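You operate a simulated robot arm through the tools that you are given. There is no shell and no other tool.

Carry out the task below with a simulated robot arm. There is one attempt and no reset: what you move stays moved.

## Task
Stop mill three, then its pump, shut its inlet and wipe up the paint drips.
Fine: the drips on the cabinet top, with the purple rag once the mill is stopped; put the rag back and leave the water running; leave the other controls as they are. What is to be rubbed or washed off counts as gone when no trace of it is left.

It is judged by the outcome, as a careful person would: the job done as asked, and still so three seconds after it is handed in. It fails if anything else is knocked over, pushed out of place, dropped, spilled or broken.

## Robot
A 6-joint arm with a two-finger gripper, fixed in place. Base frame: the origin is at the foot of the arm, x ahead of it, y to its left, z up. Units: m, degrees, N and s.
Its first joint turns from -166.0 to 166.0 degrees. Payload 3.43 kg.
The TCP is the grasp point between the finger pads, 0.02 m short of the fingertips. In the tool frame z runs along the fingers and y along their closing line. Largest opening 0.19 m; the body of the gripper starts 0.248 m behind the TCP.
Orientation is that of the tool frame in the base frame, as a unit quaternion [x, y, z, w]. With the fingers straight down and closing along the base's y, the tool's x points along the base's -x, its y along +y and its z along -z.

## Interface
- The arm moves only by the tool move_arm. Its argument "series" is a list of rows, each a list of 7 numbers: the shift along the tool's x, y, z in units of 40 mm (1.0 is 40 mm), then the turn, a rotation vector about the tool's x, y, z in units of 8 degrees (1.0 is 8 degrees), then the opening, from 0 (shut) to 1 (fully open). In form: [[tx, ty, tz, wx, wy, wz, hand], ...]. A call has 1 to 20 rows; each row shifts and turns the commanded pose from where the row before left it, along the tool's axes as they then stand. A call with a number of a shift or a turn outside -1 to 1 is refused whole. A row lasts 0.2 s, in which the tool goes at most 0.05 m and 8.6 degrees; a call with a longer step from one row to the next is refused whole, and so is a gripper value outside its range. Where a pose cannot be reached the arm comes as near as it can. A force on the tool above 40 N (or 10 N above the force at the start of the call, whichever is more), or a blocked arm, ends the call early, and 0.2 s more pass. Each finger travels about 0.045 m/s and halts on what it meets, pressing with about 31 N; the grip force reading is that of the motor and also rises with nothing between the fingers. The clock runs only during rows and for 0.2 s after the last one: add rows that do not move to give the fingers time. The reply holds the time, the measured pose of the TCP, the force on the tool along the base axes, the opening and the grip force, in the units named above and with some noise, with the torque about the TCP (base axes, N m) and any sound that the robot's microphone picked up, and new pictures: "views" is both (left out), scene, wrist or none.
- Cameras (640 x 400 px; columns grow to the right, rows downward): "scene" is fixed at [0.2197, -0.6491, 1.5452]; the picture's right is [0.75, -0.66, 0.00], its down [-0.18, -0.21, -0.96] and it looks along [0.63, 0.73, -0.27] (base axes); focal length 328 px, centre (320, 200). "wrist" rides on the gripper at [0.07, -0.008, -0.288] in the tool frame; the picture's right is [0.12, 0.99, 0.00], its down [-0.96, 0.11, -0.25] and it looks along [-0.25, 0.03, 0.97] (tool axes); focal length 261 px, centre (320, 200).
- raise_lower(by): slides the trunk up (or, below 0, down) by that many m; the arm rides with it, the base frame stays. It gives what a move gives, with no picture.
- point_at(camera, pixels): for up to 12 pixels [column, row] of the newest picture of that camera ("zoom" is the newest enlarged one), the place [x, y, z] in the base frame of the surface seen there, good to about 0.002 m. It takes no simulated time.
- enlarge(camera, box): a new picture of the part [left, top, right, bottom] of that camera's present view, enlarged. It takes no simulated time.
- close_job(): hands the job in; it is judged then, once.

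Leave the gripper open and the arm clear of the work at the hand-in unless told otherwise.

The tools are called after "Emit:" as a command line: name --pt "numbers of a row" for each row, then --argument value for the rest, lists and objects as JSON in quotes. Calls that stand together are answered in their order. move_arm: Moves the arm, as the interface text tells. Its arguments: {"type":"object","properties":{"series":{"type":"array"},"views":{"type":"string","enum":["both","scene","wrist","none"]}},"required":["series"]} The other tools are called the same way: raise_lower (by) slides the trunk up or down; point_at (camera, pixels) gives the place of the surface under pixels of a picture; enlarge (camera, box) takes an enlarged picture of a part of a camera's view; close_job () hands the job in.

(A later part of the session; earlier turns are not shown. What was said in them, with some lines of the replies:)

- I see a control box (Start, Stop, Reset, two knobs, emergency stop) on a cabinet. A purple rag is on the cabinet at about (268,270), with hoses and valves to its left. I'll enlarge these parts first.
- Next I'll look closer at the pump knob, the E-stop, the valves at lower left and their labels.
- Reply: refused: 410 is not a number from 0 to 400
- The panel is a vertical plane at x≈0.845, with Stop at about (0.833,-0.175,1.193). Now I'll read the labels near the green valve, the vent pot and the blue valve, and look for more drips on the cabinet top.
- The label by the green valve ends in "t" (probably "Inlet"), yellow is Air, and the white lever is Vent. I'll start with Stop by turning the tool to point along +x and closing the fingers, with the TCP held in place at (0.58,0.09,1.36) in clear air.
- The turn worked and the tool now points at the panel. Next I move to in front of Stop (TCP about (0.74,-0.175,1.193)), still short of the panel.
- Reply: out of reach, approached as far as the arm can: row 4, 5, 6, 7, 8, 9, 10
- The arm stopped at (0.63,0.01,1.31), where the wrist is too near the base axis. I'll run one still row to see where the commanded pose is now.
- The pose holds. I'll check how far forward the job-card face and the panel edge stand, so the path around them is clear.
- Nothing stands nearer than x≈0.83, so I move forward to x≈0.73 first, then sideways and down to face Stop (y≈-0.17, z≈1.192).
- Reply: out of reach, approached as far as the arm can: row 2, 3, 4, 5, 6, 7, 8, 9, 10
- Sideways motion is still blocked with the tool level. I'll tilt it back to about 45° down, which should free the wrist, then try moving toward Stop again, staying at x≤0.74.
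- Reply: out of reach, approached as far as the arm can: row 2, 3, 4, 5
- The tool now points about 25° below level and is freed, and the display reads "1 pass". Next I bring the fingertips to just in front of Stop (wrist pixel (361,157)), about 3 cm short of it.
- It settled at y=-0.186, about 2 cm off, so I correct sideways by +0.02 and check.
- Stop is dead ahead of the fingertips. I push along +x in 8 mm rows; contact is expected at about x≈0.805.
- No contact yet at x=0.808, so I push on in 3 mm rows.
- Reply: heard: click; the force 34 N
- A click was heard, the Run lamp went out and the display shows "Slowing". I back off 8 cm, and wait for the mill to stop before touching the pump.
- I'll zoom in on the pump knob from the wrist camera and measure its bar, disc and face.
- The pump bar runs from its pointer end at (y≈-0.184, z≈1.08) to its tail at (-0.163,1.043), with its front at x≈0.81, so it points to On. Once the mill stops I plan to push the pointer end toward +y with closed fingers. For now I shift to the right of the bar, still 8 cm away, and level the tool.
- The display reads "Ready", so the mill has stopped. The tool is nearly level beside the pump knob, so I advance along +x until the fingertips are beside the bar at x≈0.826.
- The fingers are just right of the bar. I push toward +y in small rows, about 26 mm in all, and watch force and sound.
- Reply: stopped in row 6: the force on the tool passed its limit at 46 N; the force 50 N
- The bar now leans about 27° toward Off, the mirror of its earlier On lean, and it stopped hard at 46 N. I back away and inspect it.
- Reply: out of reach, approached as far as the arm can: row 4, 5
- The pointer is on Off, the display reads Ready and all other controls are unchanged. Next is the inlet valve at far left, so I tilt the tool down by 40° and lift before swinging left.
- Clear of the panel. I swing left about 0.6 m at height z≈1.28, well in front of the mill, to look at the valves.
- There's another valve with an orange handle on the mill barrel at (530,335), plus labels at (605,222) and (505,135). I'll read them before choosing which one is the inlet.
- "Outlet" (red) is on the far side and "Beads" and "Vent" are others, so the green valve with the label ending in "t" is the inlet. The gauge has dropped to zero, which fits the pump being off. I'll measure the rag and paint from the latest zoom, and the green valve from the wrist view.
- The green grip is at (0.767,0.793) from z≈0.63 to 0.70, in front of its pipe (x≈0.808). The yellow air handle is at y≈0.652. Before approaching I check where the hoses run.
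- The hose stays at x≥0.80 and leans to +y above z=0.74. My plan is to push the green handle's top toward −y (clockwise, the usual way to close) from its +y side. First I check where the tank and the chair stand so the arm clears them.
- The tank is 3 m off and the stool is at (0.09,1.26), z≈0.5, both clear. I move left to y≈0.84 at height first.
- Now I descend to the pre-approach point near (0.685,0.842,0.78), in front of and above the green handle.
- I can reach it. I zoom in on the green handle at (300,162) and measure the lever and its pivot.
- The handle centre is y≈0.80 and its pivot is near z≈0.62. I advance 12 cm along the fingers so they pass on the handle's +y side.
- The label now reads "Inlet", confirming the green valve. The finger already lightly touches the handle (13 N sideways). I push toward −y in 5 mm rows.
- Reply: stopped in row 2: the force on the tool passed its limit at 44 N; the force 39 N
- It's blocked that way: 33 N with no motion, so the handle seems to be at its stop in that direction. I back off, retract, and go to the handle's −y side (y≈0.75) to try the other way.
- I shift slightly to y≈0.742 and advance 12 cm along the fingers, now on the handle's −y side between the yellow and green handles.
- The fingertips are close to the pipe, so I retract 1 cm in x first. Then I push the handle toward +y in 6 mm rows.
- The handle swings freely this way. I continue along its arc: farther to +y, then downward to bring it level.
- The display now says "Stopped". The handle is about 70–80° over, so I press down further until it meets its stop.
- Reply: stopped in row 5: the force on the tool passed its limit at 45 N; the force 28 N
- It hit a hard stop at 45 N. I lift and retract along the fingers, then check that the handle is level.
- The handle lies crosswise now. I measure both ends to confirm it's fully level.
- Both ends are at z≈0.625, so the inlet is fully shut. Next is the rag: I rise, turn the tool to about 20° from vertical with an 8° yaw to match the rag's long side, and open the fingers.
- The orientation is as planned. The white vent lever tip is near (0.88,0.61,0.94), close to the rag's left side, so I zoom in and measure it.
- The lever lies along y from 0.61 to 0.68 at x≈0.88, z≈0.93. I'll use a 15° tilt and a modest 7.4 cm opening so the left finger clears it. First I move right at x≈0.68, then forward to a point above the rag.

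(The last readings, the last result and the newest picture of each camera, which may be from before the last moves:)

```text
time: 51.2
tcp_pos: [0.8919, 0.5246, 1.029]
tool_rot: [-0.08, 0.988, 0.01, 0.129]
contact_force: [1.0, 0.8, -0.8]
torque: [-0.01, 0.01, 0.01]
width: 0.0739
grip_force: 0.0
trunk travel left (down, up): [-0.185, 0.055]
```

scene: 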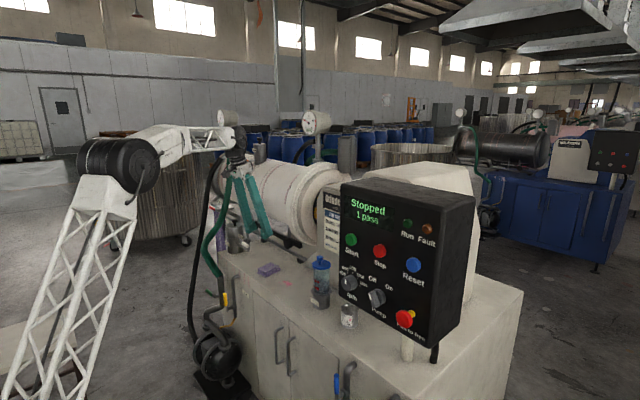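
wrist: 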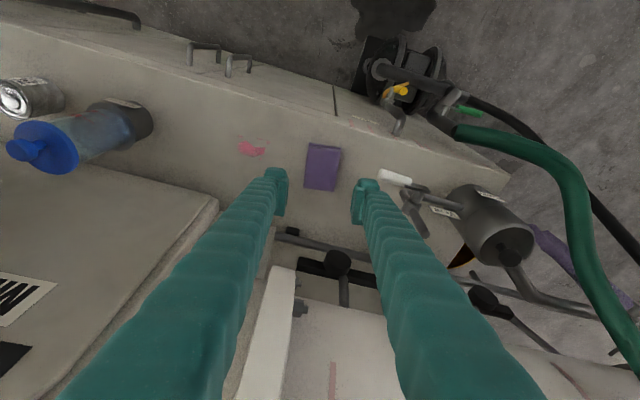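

The rag is visible between the fingers at (323,167), with the white lever just right of the right finger. I refine the measurements from this view.

Emit:
enlarge --camera "wrist" --box '[230, 120, 430, 245]'

Emit:
point_at --camera "wrist" --pixels '[[308, 145], [340, 148], [336, 188], [304, 186], [322, 167], [379, 173], [384, 177], [398, 178], [368, 185], [275, 175]]'

```text
3.20 times, centred on (330, 182) of wrist
```

zoom: 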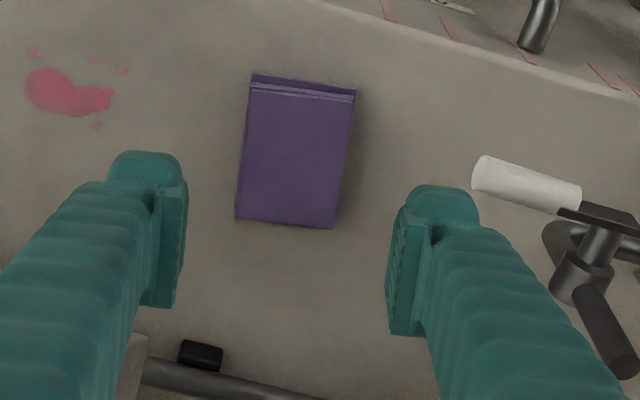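

```text
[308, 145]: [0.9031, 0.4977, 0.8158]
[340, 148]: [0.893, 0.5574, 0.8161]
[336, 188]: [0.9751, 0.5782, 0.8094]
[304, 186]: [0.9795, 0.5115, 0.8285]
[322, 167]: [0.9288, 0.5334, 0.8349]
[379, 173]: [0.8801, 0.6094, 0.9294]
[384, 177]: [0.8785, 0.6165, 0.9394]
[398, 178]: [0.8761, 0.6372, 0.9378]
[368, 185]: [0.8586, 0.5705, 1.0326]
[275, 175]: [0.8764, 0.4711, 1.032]
```

The rag spans y≈0.50–0.56 at the front and its centre is near (0.938,0.535). I descend along the fingers to about 4 cm above the grasp height and check.

Emit:
move_arm --pt "0 0 0.8 0 0 0 0.39" --pt "0 0 0.8 0 0 0 0.39" --pt "0 0 0.8 0 0 0 0.39" --pt "0 0 0.8 0 0 0 0.39" --pt "0 0 0.6 0 0 0 0.39" --pt "0 0 0 0 0 0 0.39"

Emit:
enlarge --camera "wrist" --box '[230, 120, 430, 245]'

Emit:
enlarge --camera "scene" --box '[215, 200, 315, 290]'

```text
time: 52.6
tcp_pos: [0.9294, 0.5314, 0.8842]
tool_rot: [-0.08, 0.988, 0.01, 0.128]
contact_force: [-0.1, -0.5, 0.0]
torque: [0.01, 0.0, 0.0]
width: 0.0742
grip_force: 0.0
trunk travel left (down, up): [-0.185, 0.055]
```

scene: 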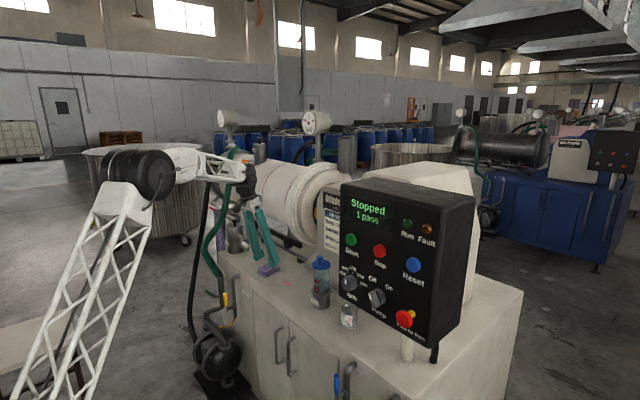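
wrist: 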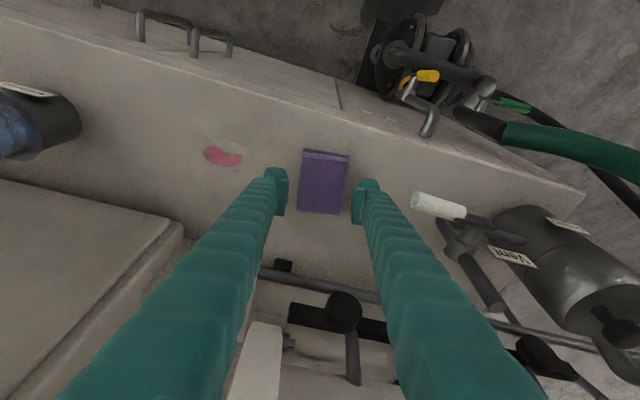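

```text
3.20 times, centred on (330, 182) of wrist
```

zoom: 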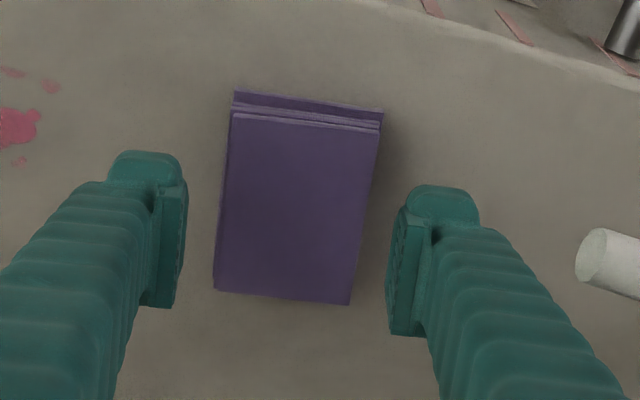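

```text
4.44 times, centred on (265, 245) of scene
```

zoom: 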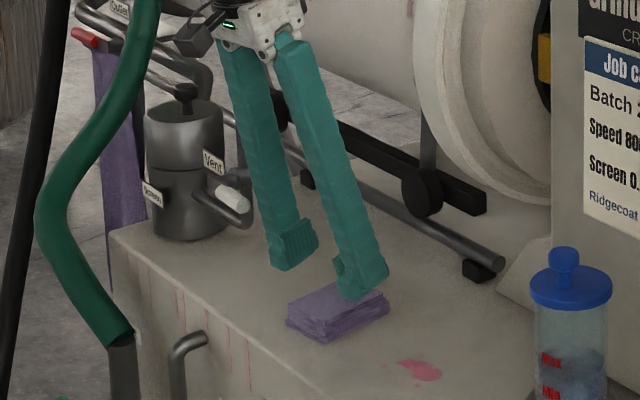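

It's well aligned, with the rag centred between the pads. I descend the remaining ~4.7 cm gently.

Emit:
move_arm --pt "0 0 0.5 0 0 0 0.39" --pt "0 0 0.4 0 0 0 0.39" --pt "0 0 0.2 0 0 0 0.39" --pt "0 0 0.08 0 0 0 0.39" --pt "0 0 0 0 0 0 0.39"

Emit:
enlarge --camera "wrist" --box '[230, 120, 430, 245]'

Emit:
enlarge --camera "scene" --box '[215, 200, 315, 290]'

```text
time: 53.8
tcp_pos: [0.9396, 0.5326, 0.8379]
tool_rot: [-0.08, 0.988, 0.011, 0.129]
contact_force: [-0.5, 0.8, 0.4]
torque: [0.02, 0.0, -0.02]
width: 0.0742
grip_force: 0.1
trunk travel left (down, up): [-0.185, 0.055]
```

scene: 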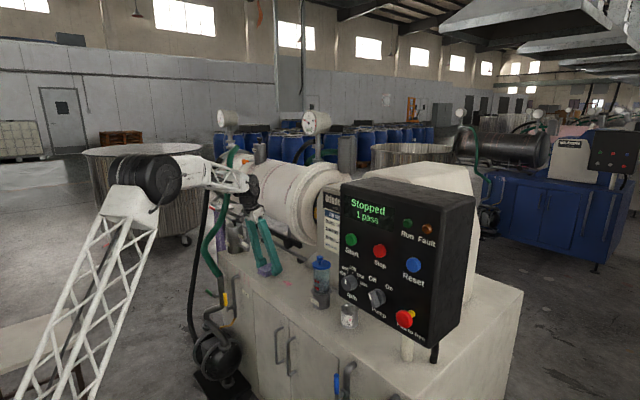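
wrist: 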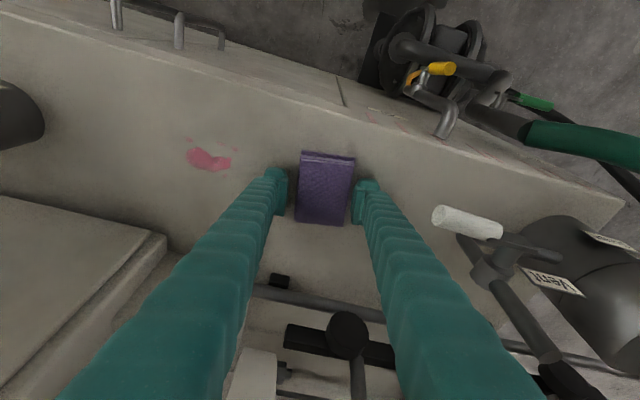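

```text
3.20 times, centred on (330, 182) of wrist
```

zoom: 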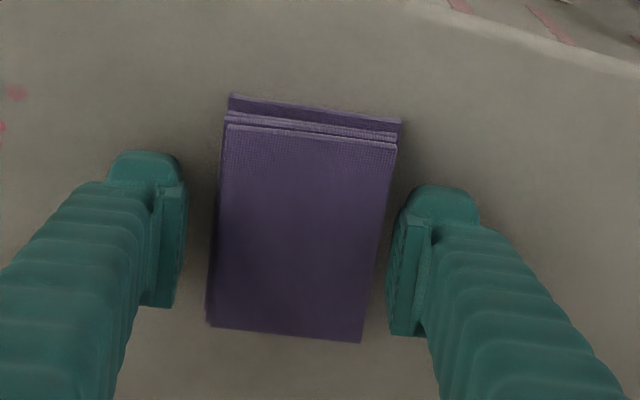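

```text
4.44 times, centred on (265, 245) of scene
```

zoom: 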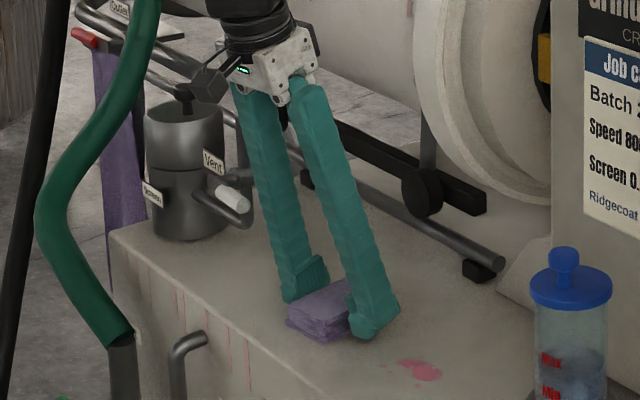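

The fingers straddle the rag with no contact. I close on it.

Emit:
move_arm --pt "0 0 0 0 0 0 0.25" --pt "0 0 0 0 0 0 0.1" --pt "0 0 0 0 0 0 0" --pt "0 0 0 0 0 0 0" --pt "0 0 0 0 0 0 0" --views "wrist"

Emit:
enlarge --camera "wrist" --box '[230, 120, 430, 245]'

```text
time: 55.0
tcp_pos: [0.9391, 0.5313, 0.8374]
tool_rot: [-0.081, 0.988, 0.01, 0.129]
contact_force: [0.5, -0.4, 0.4]
torque: [0.02, -0.03, -0.01]
width: 0.0626
grip_force: 30.9
trunk travel left (down, up): [-0.185, 0.055]
```

wrist: 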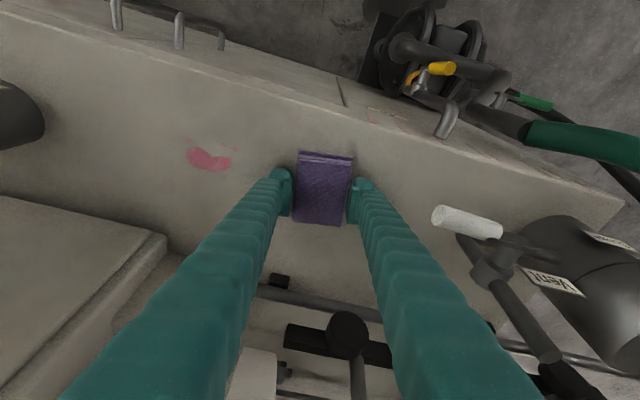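

```text
3.20 times, centred on (330, 182) of wrist
```

zoom: 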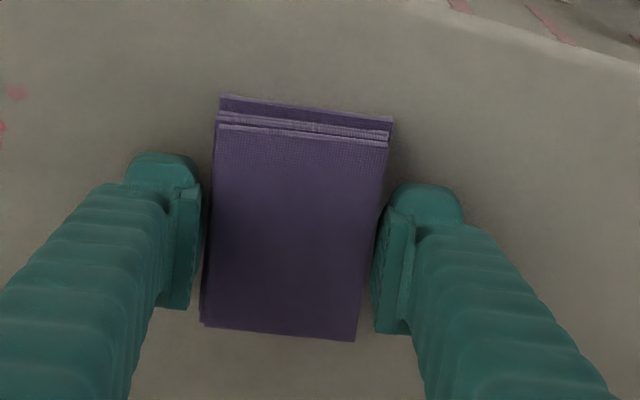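

The rag is held at 6.3 cm width; its home is TCP (0.939,0.532,0.838). I measure the seal-water pot's position before moving the rag over to the paint.

Emit:
point_at --camera "scene" --pixels '[[313, 300], [320, 305], [320, 265], [312, 262], [330, 300]]'

Emit:
move_arm --pt "-0.077 0 -0.29 0 0 0 0" --pt "0 0 0 0 0 0 0" --views "both"

Emit:
enlarge --camera "scene" --box '[215, 220, 335, 310]'

```text
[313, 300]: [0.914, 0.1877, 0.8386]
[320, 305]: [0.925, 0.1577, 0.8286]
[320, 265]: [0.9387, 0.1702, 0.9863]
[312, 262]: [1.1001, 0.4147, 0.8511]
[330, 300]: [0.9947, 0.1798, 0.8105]
```

```text
time: 55.6
tcp_pos: [0.9394, 0.5326, 0.8517]
tool_rot: [-0.081, 0.988, 0.01, 0.128]
contact_force: [1.1, 0.6, 0.0]
torque: [-0.02, 0.03, -0.02]
width: 0.0584
grip_force: 31.0
trunk travel left (down, up): [-0.185, 0.055]
```

scene: 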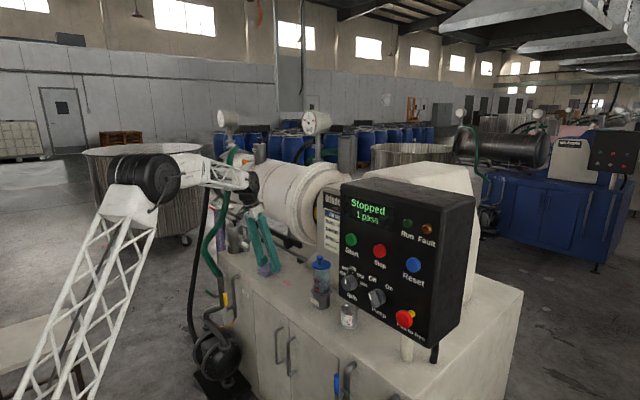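
wrist: 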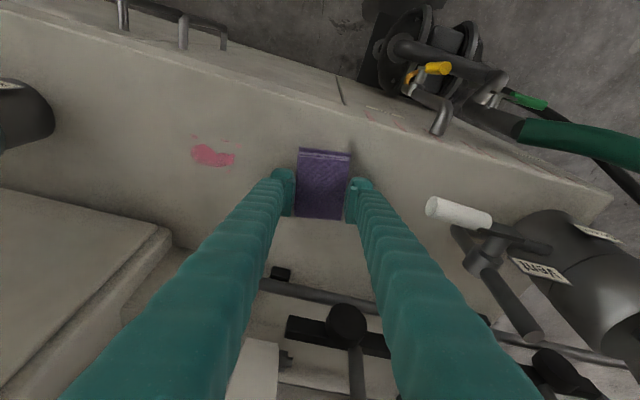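

```text
4.44 times, centred on (275, 265) of scene
```

zoom: 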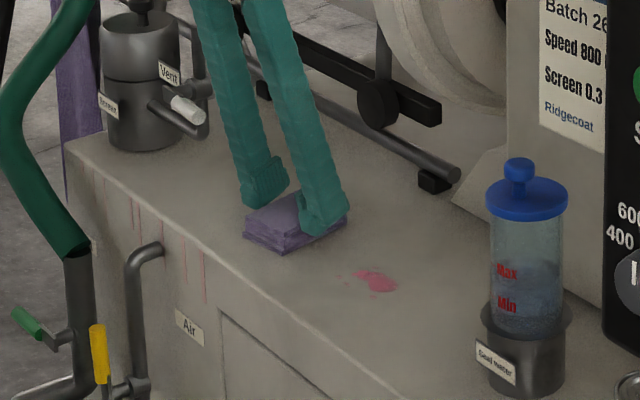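

I check whether the rag truly lifted by measuring its top.

Emit:
point_at --camera "wrist" --pixels '[[322, 185], [322, 165], [322, 210], [322, 152]]'

Emit:
enlarge --camera "wrist" --box '[230, 120, 430, 245]'

```text
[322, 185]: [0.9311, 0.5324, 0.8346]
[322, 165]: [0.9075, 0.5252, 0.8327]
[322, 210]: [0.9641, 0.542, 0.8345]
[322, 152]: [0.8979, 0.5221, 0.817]
```

```text
3.20 times, centred on (330, 182) of wrist
```

zoom: 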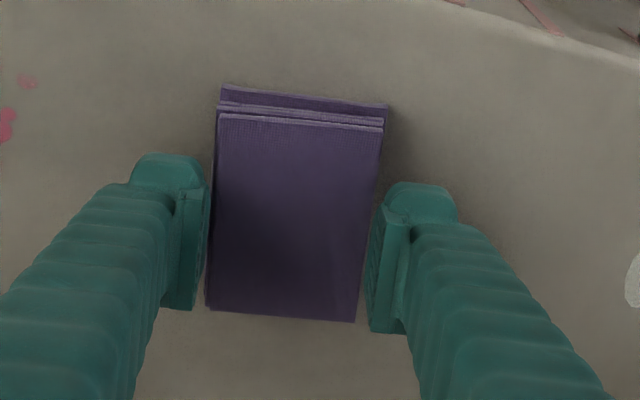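

The rag didn't lift (its top is still at z=0.8345) and the fingers slipped up its sides. I reopen, make the tool more upright (about 8° tilt) for more pad contact, and go back down lower.

Emit:
move_arm --pt "0 0 0 0 0 0 0.39" --pt "0 0 0 0 0 0 0.39" --pt "-0.05 0 -0.2 0 0 0 0.39" --pt "0 0 0 0 0.45 0 0.39" --pt "0 0 0 0 0.45 0 0.39" --pt "0 0 0 0 0 0 0.39"

Emit:
enlarge --camera "wrist" --box '[230, 120, 430, 245]'

```text
time: 57.0
tcp_pos: [0.9385, 0.5305, 0.8587]
tool_rot: [-0.081, 0.995, 0.006, 0.065]
contact_force: [0.7, -0.4, 0.4]
torque: [-0.03, -0.01, 0.02]
width: 0.0739
grip_force: 0.0
trunk travel left (down, up): [-0.185, 0.055]
```

scene: 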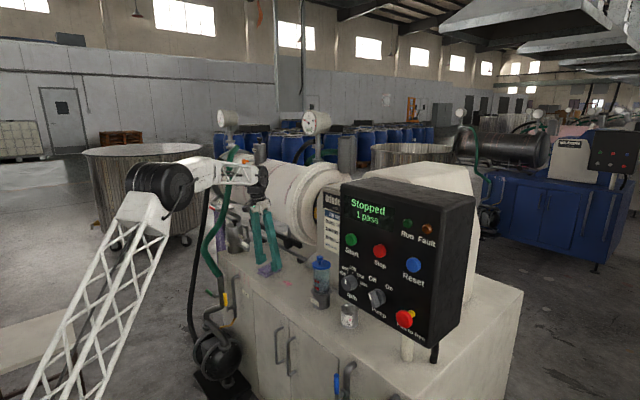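
wrist: 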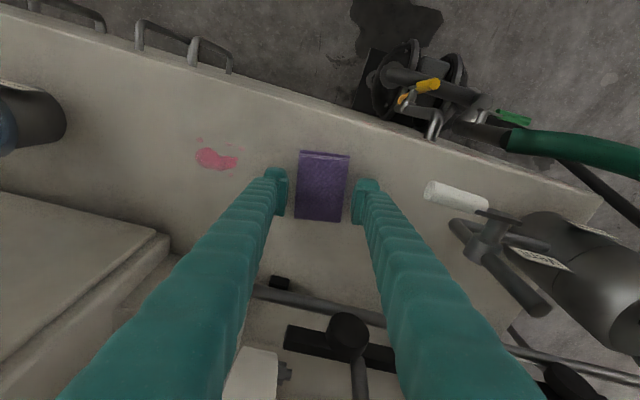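

```text
3.20 times, centred on (330, 182) of wrist
```

zoom: 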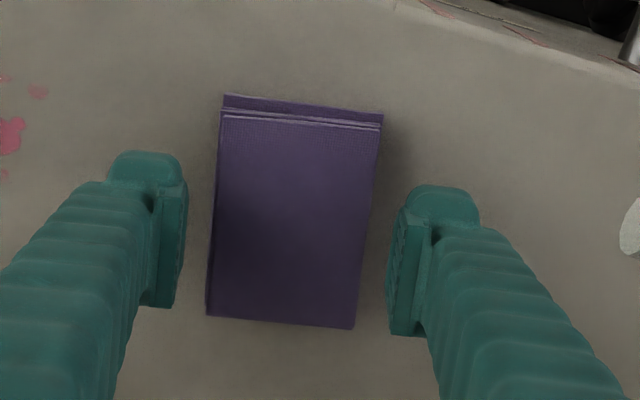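

The 7.5° tilt is reachable, so I go a little more upright (about 2.5°) and descend until the tips are about 1.5 mm above the top.

Emit:
move_arm --pt "0 0 0 0 0.6 0 0.39" --pt "0 0 0 0 0 0 0.39" --views "none"

```text
time: 57.6
tcp_pos: [0.9395, 0.5328, 0.8586]
tool_rot: [-0.081, 0.996, 0.002, 0.024]
contact_force: [0.2, 0.7, -0.8]
torque: [0.0, 0.01, 0.01]
width: 0.0739
grip_force: 0.0
trunk travel left (down, up): [-0.185, 0.055]
```

Now I descend 2.6 cm in small rows.

Emit:
move_arm --pt "0 0 0.3 0 0 0 0.39" --pt "0 0 0.2 0 0 0 0.39" --pt "0 0 0.1 0 0 0 0.39" --pt "0 0 0.04 0 0 0 0.39" --pt "0 0 0 0 0 0 0.39" --views "none"

```text
time: 58.8
tcp_pos: [0.9401, 0.5324, 0.8326]
tool_rot: [-0.08, 0.996, 0.002, 0.025]
contact_force: [-1.3, -0.3, 0.4]
torque: [0.01, -0.03, -0.04]
width: 0.074
grip_force: 0.0
trunk travel left (down, up): [-0.185, 0.055]
```

The tips are near the table with no contact. I close and let the grip settle for over a second.

Emit:
move_arm --pt "0 0 0 0 0 0 0.25" --pt "0 0 0 0 0 0 0" --pt "0 0 0 0 0 0 0" --pt "0 0 0 0 0 0 0" --pt "0 0 0 0 0 0 0" --pt "0 0 0 0 0 0 0" --pt "0 0 0 0 0 0 0" --views "wrist"

Emit:
enlarge --camera "scene" --box '[240, 240, 310, 295]'

Emit:
enlarge --camera "wrist" --box '[230, 120, 430, 245]'

```text
time: 60.4
tcp_pos: [0.9415, 0.5325, 0.8325]
tool_rot: [-0.081, 0.996, 0.001, 0.024]
contact_force: [1.0, 0.2, 0.8]
torque: [-0.01, -0.01, 0.01]
width: 0.0627
grip_force: 31.0
trunk travel left (down, up): [-0.185, 0.055]
```

wrist: 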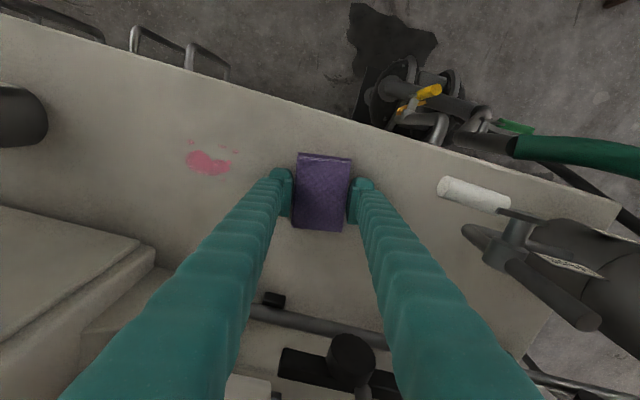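

```text
7.27 times, centred on (275, 268) of scene
```

zoom: 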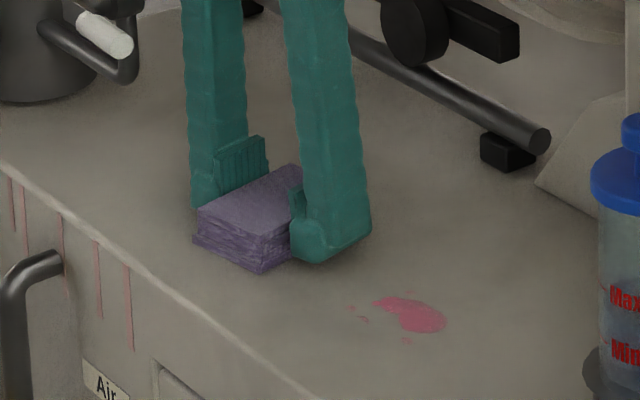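

```text
3.20 times, centred on (330, 182) of wrist
```

zoom: 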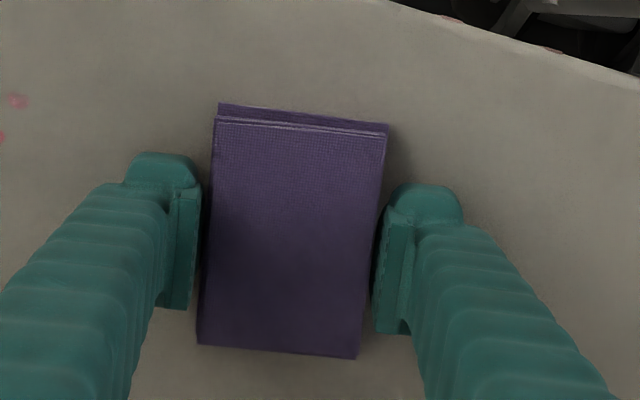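

It's held again at 6.27 cm. I lift 8 mm slowly and check whether the rag follows.

Emit:
move_arm --pt "0 0 -0.05 0 0 0 0" --pt "0 0 -0.05 0 0 0 0" --pt "0 0 -0.05 0 0 0 0" --pt "0 0 -0.05 0 0 0 0" --pt "0 0 0 0 0 0 0" --views "wrist"

Emit:
point_at --camera "wrist" --pixels '[[322, 185], [322, 175], [322, 210], [322, 156]]'

Emit:
enlarge --camera "scene" --box '[240, 240, 310, 295]'

```text
time: 61.6
tcp_pos: [0.9391, 0.5319, 0.8401]
tool_rot: [-0.081, 0.996, 0.003, 0.023]
contact_force: [-0.9, -0.1, -0.5]
torque: [-0.02, -0.01, 0.01]
width: 0.0626
grip_force: 30.8
trunk travel left (down, up): [-0.185, 0.055]
```

wrist: 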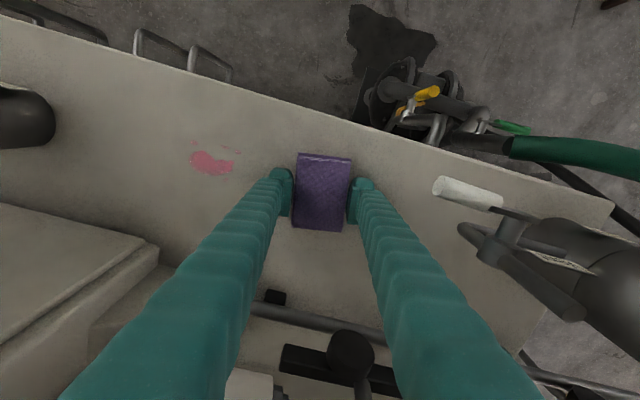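

```text
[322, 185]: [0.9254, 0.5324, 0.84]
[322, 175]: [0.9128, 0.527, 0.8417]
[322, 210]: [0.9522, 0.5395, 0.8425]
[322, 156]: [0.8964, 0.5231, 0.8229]
```

```text
7.27 times, centred on (275, 268) of scene
```

zoom: 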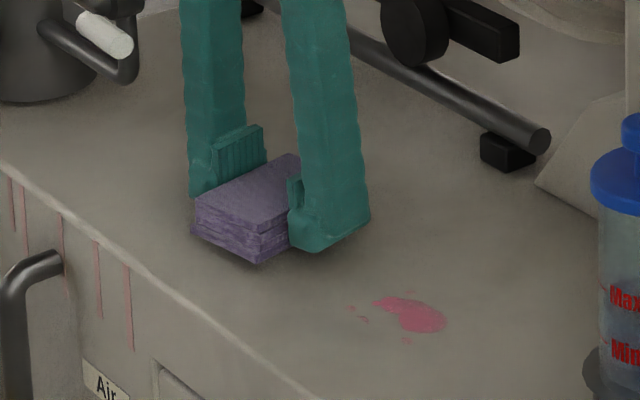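

The rag is up (top at 0.842). I carry it 13.6 cm to −y so it is above the paint at about (0.94,0.398).

Emit:
move_arm --pt "0.094 -0.674 -0.025 0 0 0 0" --pt "0.094 -0.674 -0.025 0 0 0 0" --pt "0.094 -0.674 -0.025 0 0 0 0" --pt "0.094 -0.674 -0.025 0 0 0 0" --pt "0.094 -0.674 -0.025 0 0 0 0" --pt "0 0 0 0 0 0 0"

Emit:
enlarge --camera "scene" --box '[240, 240, 340, 310]'

```text
time: 63.0
tcp_pos: [0.9429, 0.3958, 0.8453]
tool_rot: [-0.081, 0.996, 0.001, 0.024]
contact_force: [0.0, 0.8, -0.3]
torque: [-0.03, -0.03, 0.0]
width: 0.0623
grip_force: 30.5
trunk travel left (down, up): [-0.185, 0.055]
```

scene: 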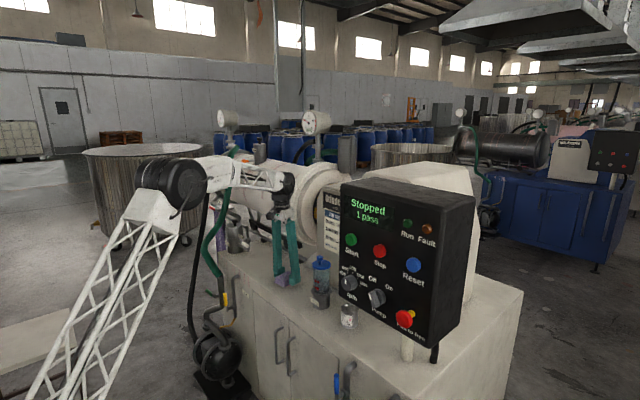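
wrist: 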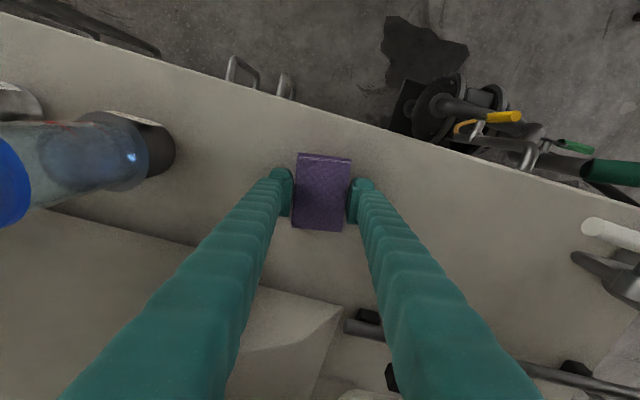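

```text
5.71 times, centred on (290, 275) of scene
```

zoom: 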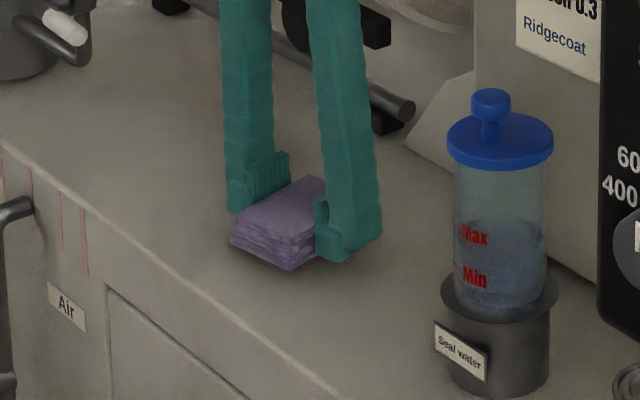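

It's right over the paint. I lower until the rag presses lightly on the top, watching the force.

Emit:
move_arm --pt "0 0 0.15 0 0 0 0" --pt "0 0 0.12 0 0 0 0" --pt "0 0 0.05 0 0 0 0" --pt "0 0 0.03 0 0 0 0" --pt "0 0 0 0 0 0 0" --views "none"

```text
time: 64.2
tcp_pos: [0.9438, 0.3964, 0.8322]
tool_rot: [-0.081, 0.996, 0.002, 0.024]
contact_force: [-5.2, -2.1, 19.1]
torque: [-0.08, 0.21, -0.01]
width: 0.0623
grip_force: 31.1
trunk travel left (down, up): [-0.185, 0.055]
```

The rag presses with 19 N. I ease off slightly and rub: strokes along y of ±3 cm, then along x of ±2 cm.

Emit:
move_arm --pt "0 0 -0.012 0 0 0 0" --pt "-0.08 0.494 0.004 0 0 0 0" --pt "-0.04 0.25 0.002 0 0 0 0" --pt "0.08 -0.494 -0.004 0 0 0 0" --pt "0.08 -0.494 -0.004 0 0 0 0" --pt "0.08 -0.494 -0.004 0 0 0 0" --pt "-0.08 0.494 0.004 0 0 0 0" --pt "-0.08 0.494 0.004 0 0 0 0" --pt "-0.08 0.494 0.004 0 0 0 0" --pt "0.08 -0.494 -0.004 0 0 0 0" --pt "0.04 -0.25 -0.002 0 0 0 0" --pt "0.492 0.08 -0.024 0 0 0 0" --pt "-0.492 -0.08 0.024 0 0 0 0" --pt "-0.492 -0.08 0.024 0 0 0 0" --pt "0.492 0.08 -0.024 0 0 0 0" --pt "0 0 0 0 0 0 0"

Emit:
enlarge --camera "scene" --box '[240, 240, 340, 310]'

```text
time: 67.6
tcp_pos: [0.9415, 0.3936, 0.832]
tool_rot: [-0.082, 0.996, 0.002, 0.025]
contact_force: [1.7, -0.9, 17.2]
torque: [-0.01, -0.02, 0.0]
width: 0.0624
grip_force: 30.6
trunk travel left (down, up): [-0.185, 0.055]
```

scene: 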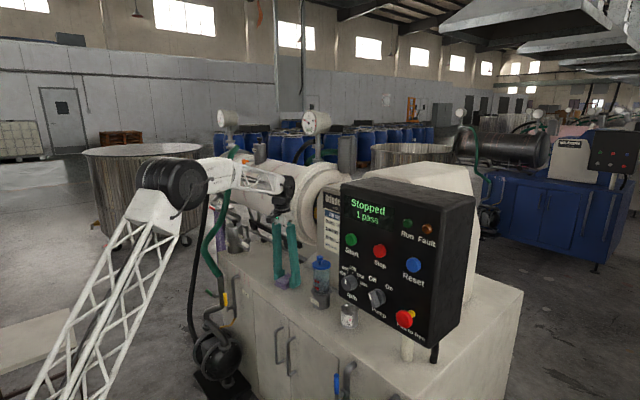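
wrist: 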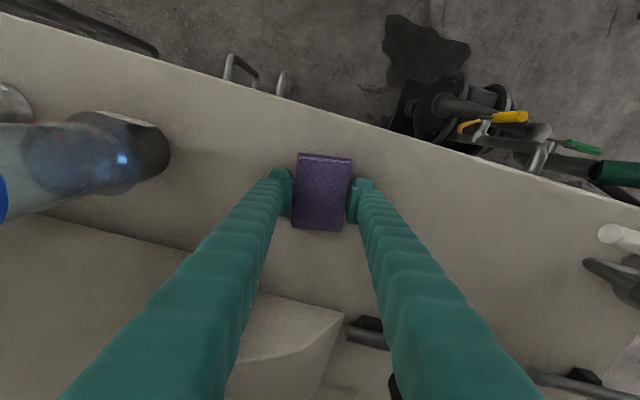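

```text
5.71 times, centred on (290, 275) of scene
```

zoom: 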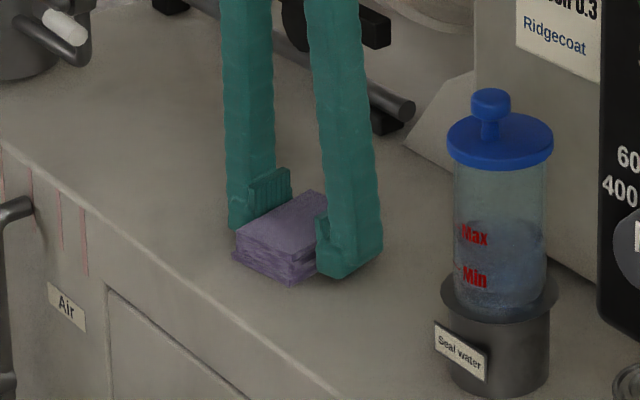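

The rubbing went smoothly at about 17 N. I lift 3 cm and move +y about 10 cm to inspect the spot.

Emit:
move_arm --pt "0 0 -0.3 0 0 0 0" --pt "0 0 -0.4 0 0 0 0" --pt "-0.1 0.62 0 0 0 0 0" --pt "-0.1 0.62 0 0 0 0 0" --pt "-0.1 0.62 0 0 0 0 0" --pt "-0.1 0.62 0 0 0 0 0" --pt "0 0 0 0 0 0 0"

Emit:
enlarge --camera "scene" --box '[260, 250, 330, 300]'

Emit:
enlarge --camera "wrist" --box '[130, 90, 290, 230]'

```text
time: 69.2
tcp_pos: [0.9421, 0.4958, 0.8602]
tool_rot: [-0.082, 0.996, 0.002, 0.025]
contact_force: [-0.1, -0.2, 0.2]
torque: [-0.04, 0.0, -0.01]
width: 0.0623
grip_force: 30.7
trunk travel left (down, up): [-0.185, 0.055]
```

scene: 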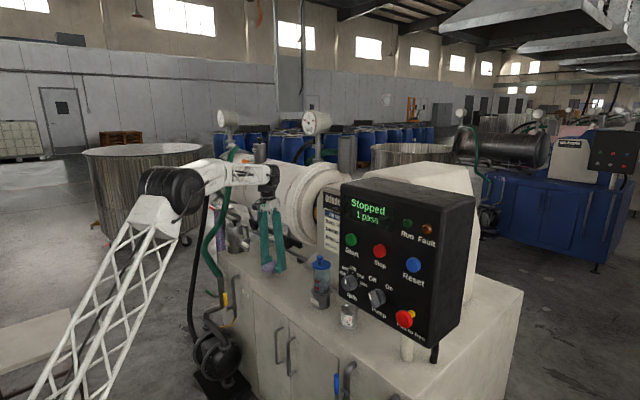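
wrist: 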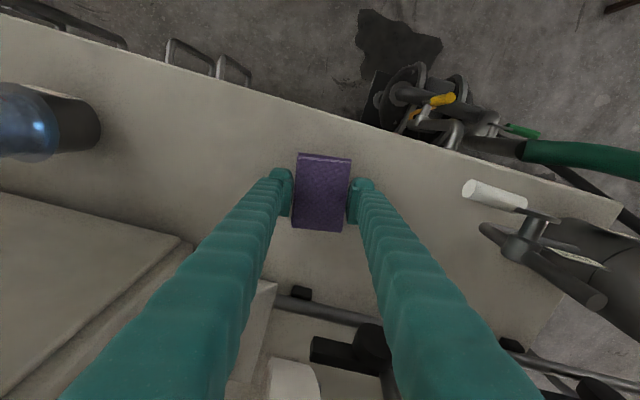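

```text
8.00 times, centred on (295, 275) of scene
```

zoom: 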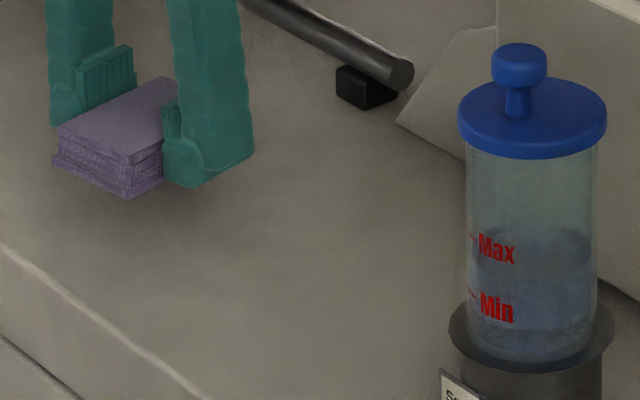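

```text
2.86 times, centred on (210, 160) of wrist
```

zoom: 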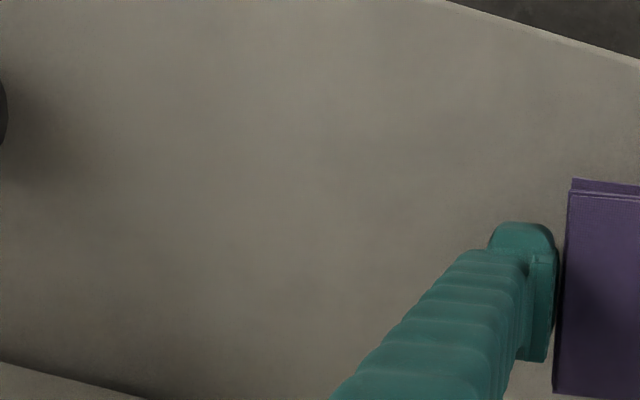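

The top is clean with no trace left. Now I return the rag home (TCP (0.940,0.532)): move over, then lower it onto the top.

Emit:
move_arm --pt "-0.055 0.455 0.003 0 0 0 0" --pt "-0.055 0.455 0.003 0 0 0 0" --pt "0 0 0.35 0 0 0 0" --pt "0 0 0.2 0 0 0 0" --pt "0 0 0.09 0 0 0 0" --pt "0 0 0.03 0 0 0 0" --pt "0 0 0 0 0 0 0"

Emit:
enlarge --camera "wrist" --box '[230, 120, 430, 245]'

```text
time: 70.8
tcp_pos: [0.9406, 0.5327, 0.8336]
tool_rot: [-0.081, 0.996, 0.002, 0.024]
contact_force: [0.0, -0.1, 0.1]
torque: [0.0, 0.02, -0.01]
width: 0.0626
grip_force: 31.5
trunk travel left (down, up): [-0.185, 0.055]
```

scene: 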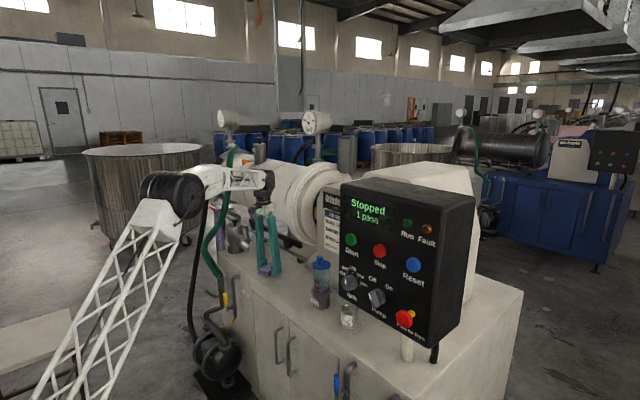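
wrist: 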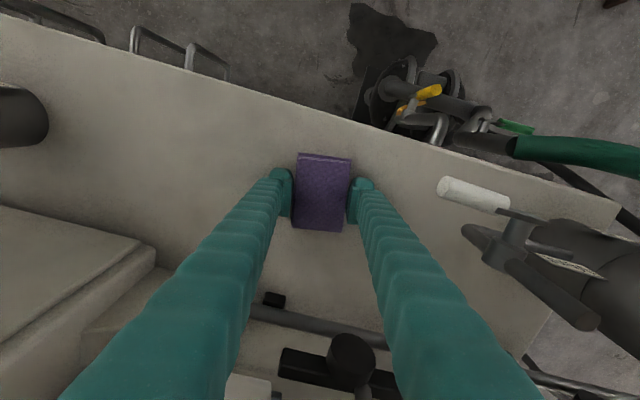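

```text
3.20 times, centred on (330, 182) of wrist
```

zoom: 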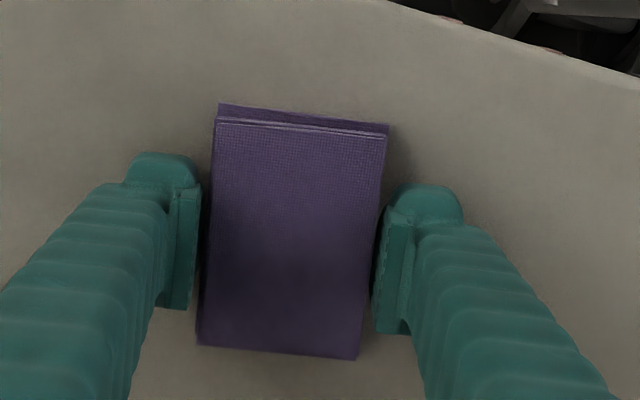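

It's back at its original place, about 1 mm above the top. I lower that last bit and open only to 7.4 cm (because of the vent lever), then rise.

Emit:
move_arm --pt "0 0 0.02 0 0 0 0" --pt "0 0 0 0 0 0 0.39" --pt "0 0 0 0 0 0 0.39" --pt "0 0 0 0 0 0 0.39" --pt "0 0 -0.3 0 0 0 0.39" --pt "0 0 -0.5 0 0 0 0.39" --pt "0 0 -0.8 0 0 0 0.39" --pt "0 0 -0.8 0 0 0 0.39" --pt "0 0 -0.8 0 0 0 0.39" --pt "0 0 -0.8 0 0 0 0.39" --pt "0 0 -0.8 0 0 0 0.39" --pt "0 0 0 0 0 0 0.39"

Emit:
enlarge --camera "wrist" --box '[200, 100, 440, 250]'

Emit:
enlarge --camera "scene" --box '[195, 220, 335, 310]'

```text
time: 73.4
tcp_pos: [0.9335, 0.533, 1.0243]
tool_rot: [-0.08, 0.996, 0.002, 0.024]
contact_force: [0.3, 0.2, -0.8]
torque: [-0.01, -0.01, 0.0]
width: 0.0741
grip_force: 0.0
trunk travel left (down, up): [-0.185, 0.055]
```

scene: 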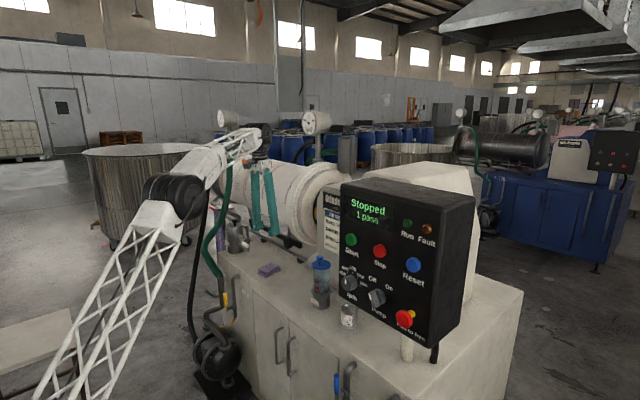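
wrist: 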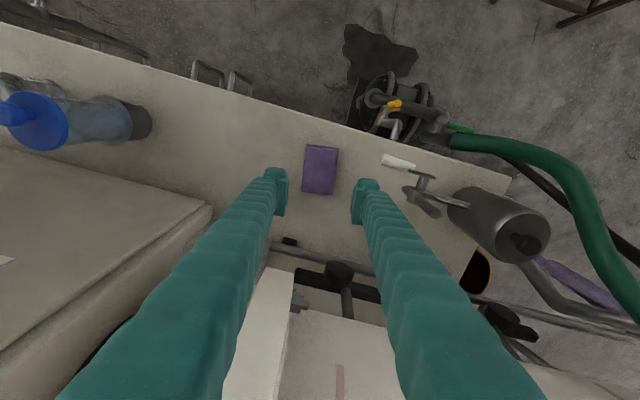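

```text
2.67 times, centred on (320, 175) of wrist
```

zoom: 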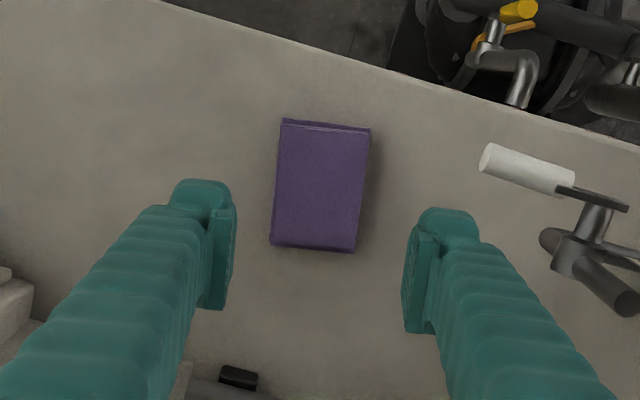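

```text
4.44 times, centred on (265, 265) of scene
```

zoom: 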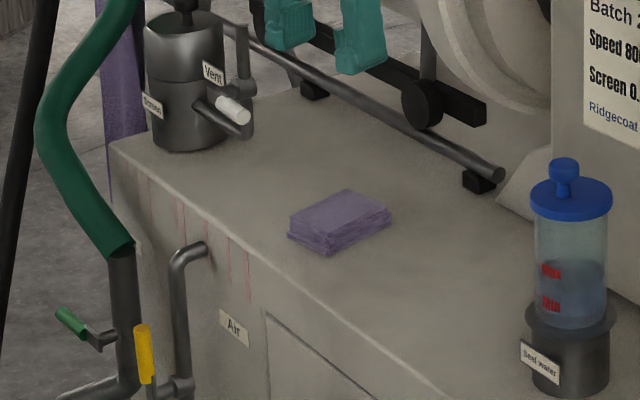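

The rag is back in place and the top is clean. Now I draw the arm back toward the robot, away from the work, and open the gripper.

Emit:
move_arm --pt "0.77 0.126 -0.037 0 0 0 0.39" --pt "0.77 0.126 -0.037 0 0 0 0.39" --pt "0.77 0.126 -0.037 0 0 0 0.39" --pt "0.77 0.126 -0.037 0 0 0 0.39" --pt "0.77 0.126 -0.037 0 0 0 0.6" --pt "0.77 0.126 -0.037 0 0 0 0.8" --pt "0.77 0.126 -0.037 0 0 0 1" --pt "0 0 -0.9 0 0 0 1" --pt "0 0 -0.9 0 0 0 1" --pt "0 0 -0.9 0 0 0 1" --pt "0 0 -0.9 0 0 0 1" --pt "0 0 0 0 0 0 1" --pt "0 0 0 0 0 0 1"

Emit:
enlarge --camera "scene" --box '[330, 180, 460, 330]'

Emit:
enlarge --camera "scene" --box '[180, 230, 380, 400]'

Emit:
enlarge --camera "wrist" --box '[160, 100, 480, 300]'

```text
time: 76.2
tcp_pos: [0.7075, 0.528, 1.1683]
tool_rot: [-0.081, 0.996, 0.002, 0.025]
contact_force: [0.4, 0.2, 0.8]
torque: [-0.02, 0.02, -0.01]
width: 0.1899
grip_force: 0.0
trunk travel left (down, up): [-0.185, 0.055]
```

scene: 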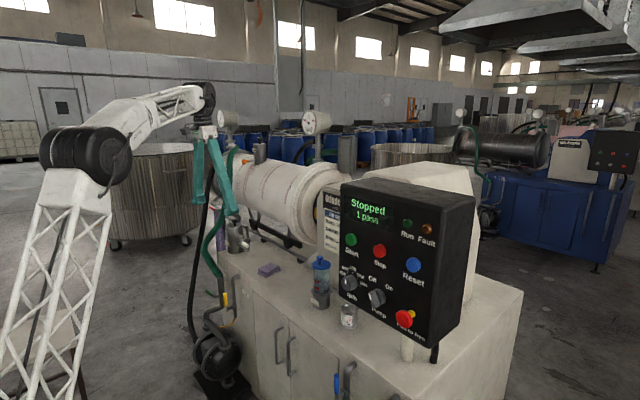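
wrist: 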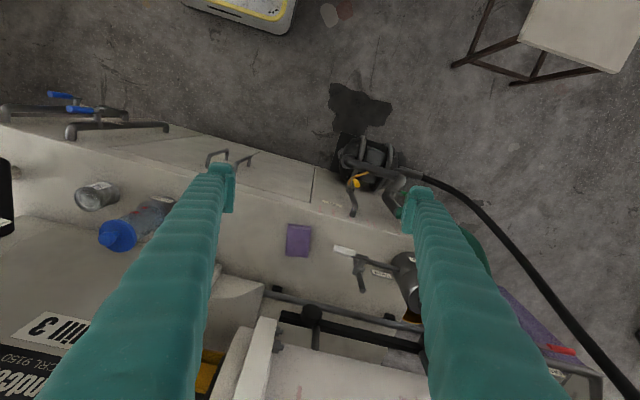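

```text
2.67 times, centred on (395, 255) of scene
```

zoom: 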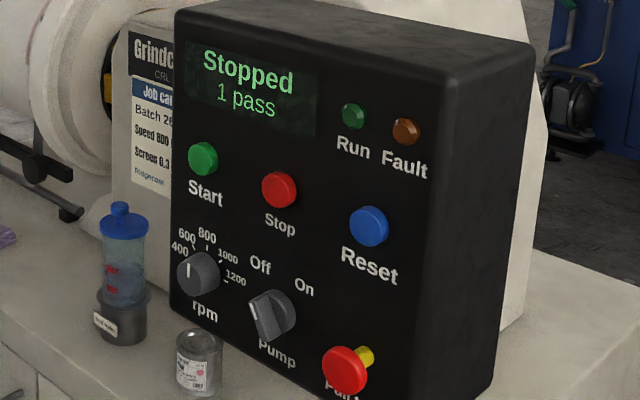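

```text
2.35 times, centred on (280, 315) of scene
```

zoom: 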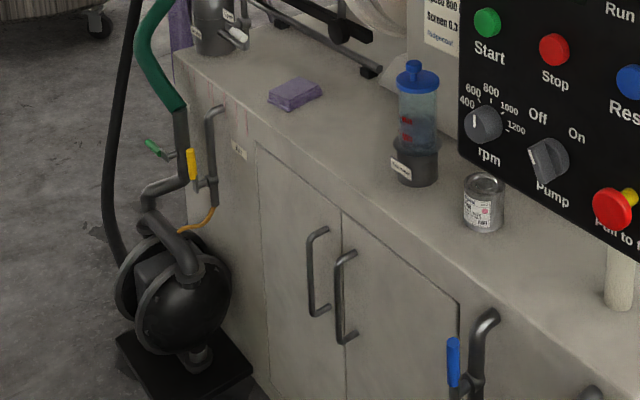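

```text
2.00 times, centred on (320, 200) of wrist
```

zoom: 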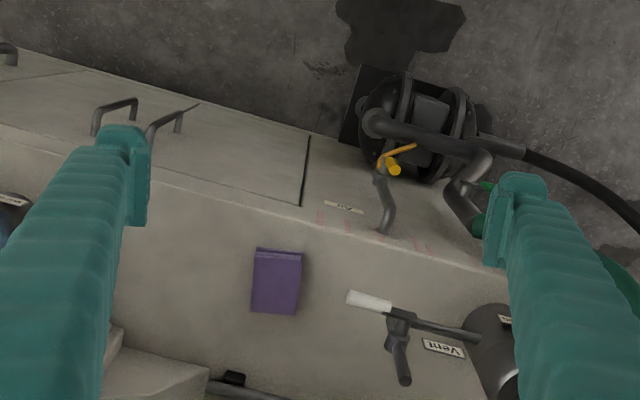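

Everything checks out:
- **Mill and pump:** the display reads "Stopped" and the pump knob is on Off.
- **Inlet:** the green handle is crosswise, so it is shut.
- **Other controls:** the air, vent, blue water, rpm and E-stop controls are unchanged.
- **Paint and rag:** the cabinet top is clean and the rag is back in its place.
- **Arm:** it is clear of the work with the gripper open.

I hand the job in.

Emit:
close_job

```text
The job is handed in.
```

I stopped mill three, switched off its pump, shut its inlet and wiped the paint drips off the cabinet top. The job is handed in.

- **Mill:** I pressed Stop and waited for it to run down before touching the pump. The display now reads "Stopped".
- **Pump:** the knob is on Off.
- **Inlet:** the green handle is turned a quarter turn to its stop and lies level. I first pushed it the wrong way; it was already against its stop there and did not move.
- **Paint:** I wiped the drips with the purple rag after the mill had stopped, and the cameras show no trace left. I left the pink runs on the front of the cabinet, since you asked only for the top.
- **Rag:** it is back where it was, within a few millimetres. My first grip slipped without moving it noticeably.
- **Other controls:** the water is still on, and I left the other controls as they were.

The arm is clear of the work with the gripper open.
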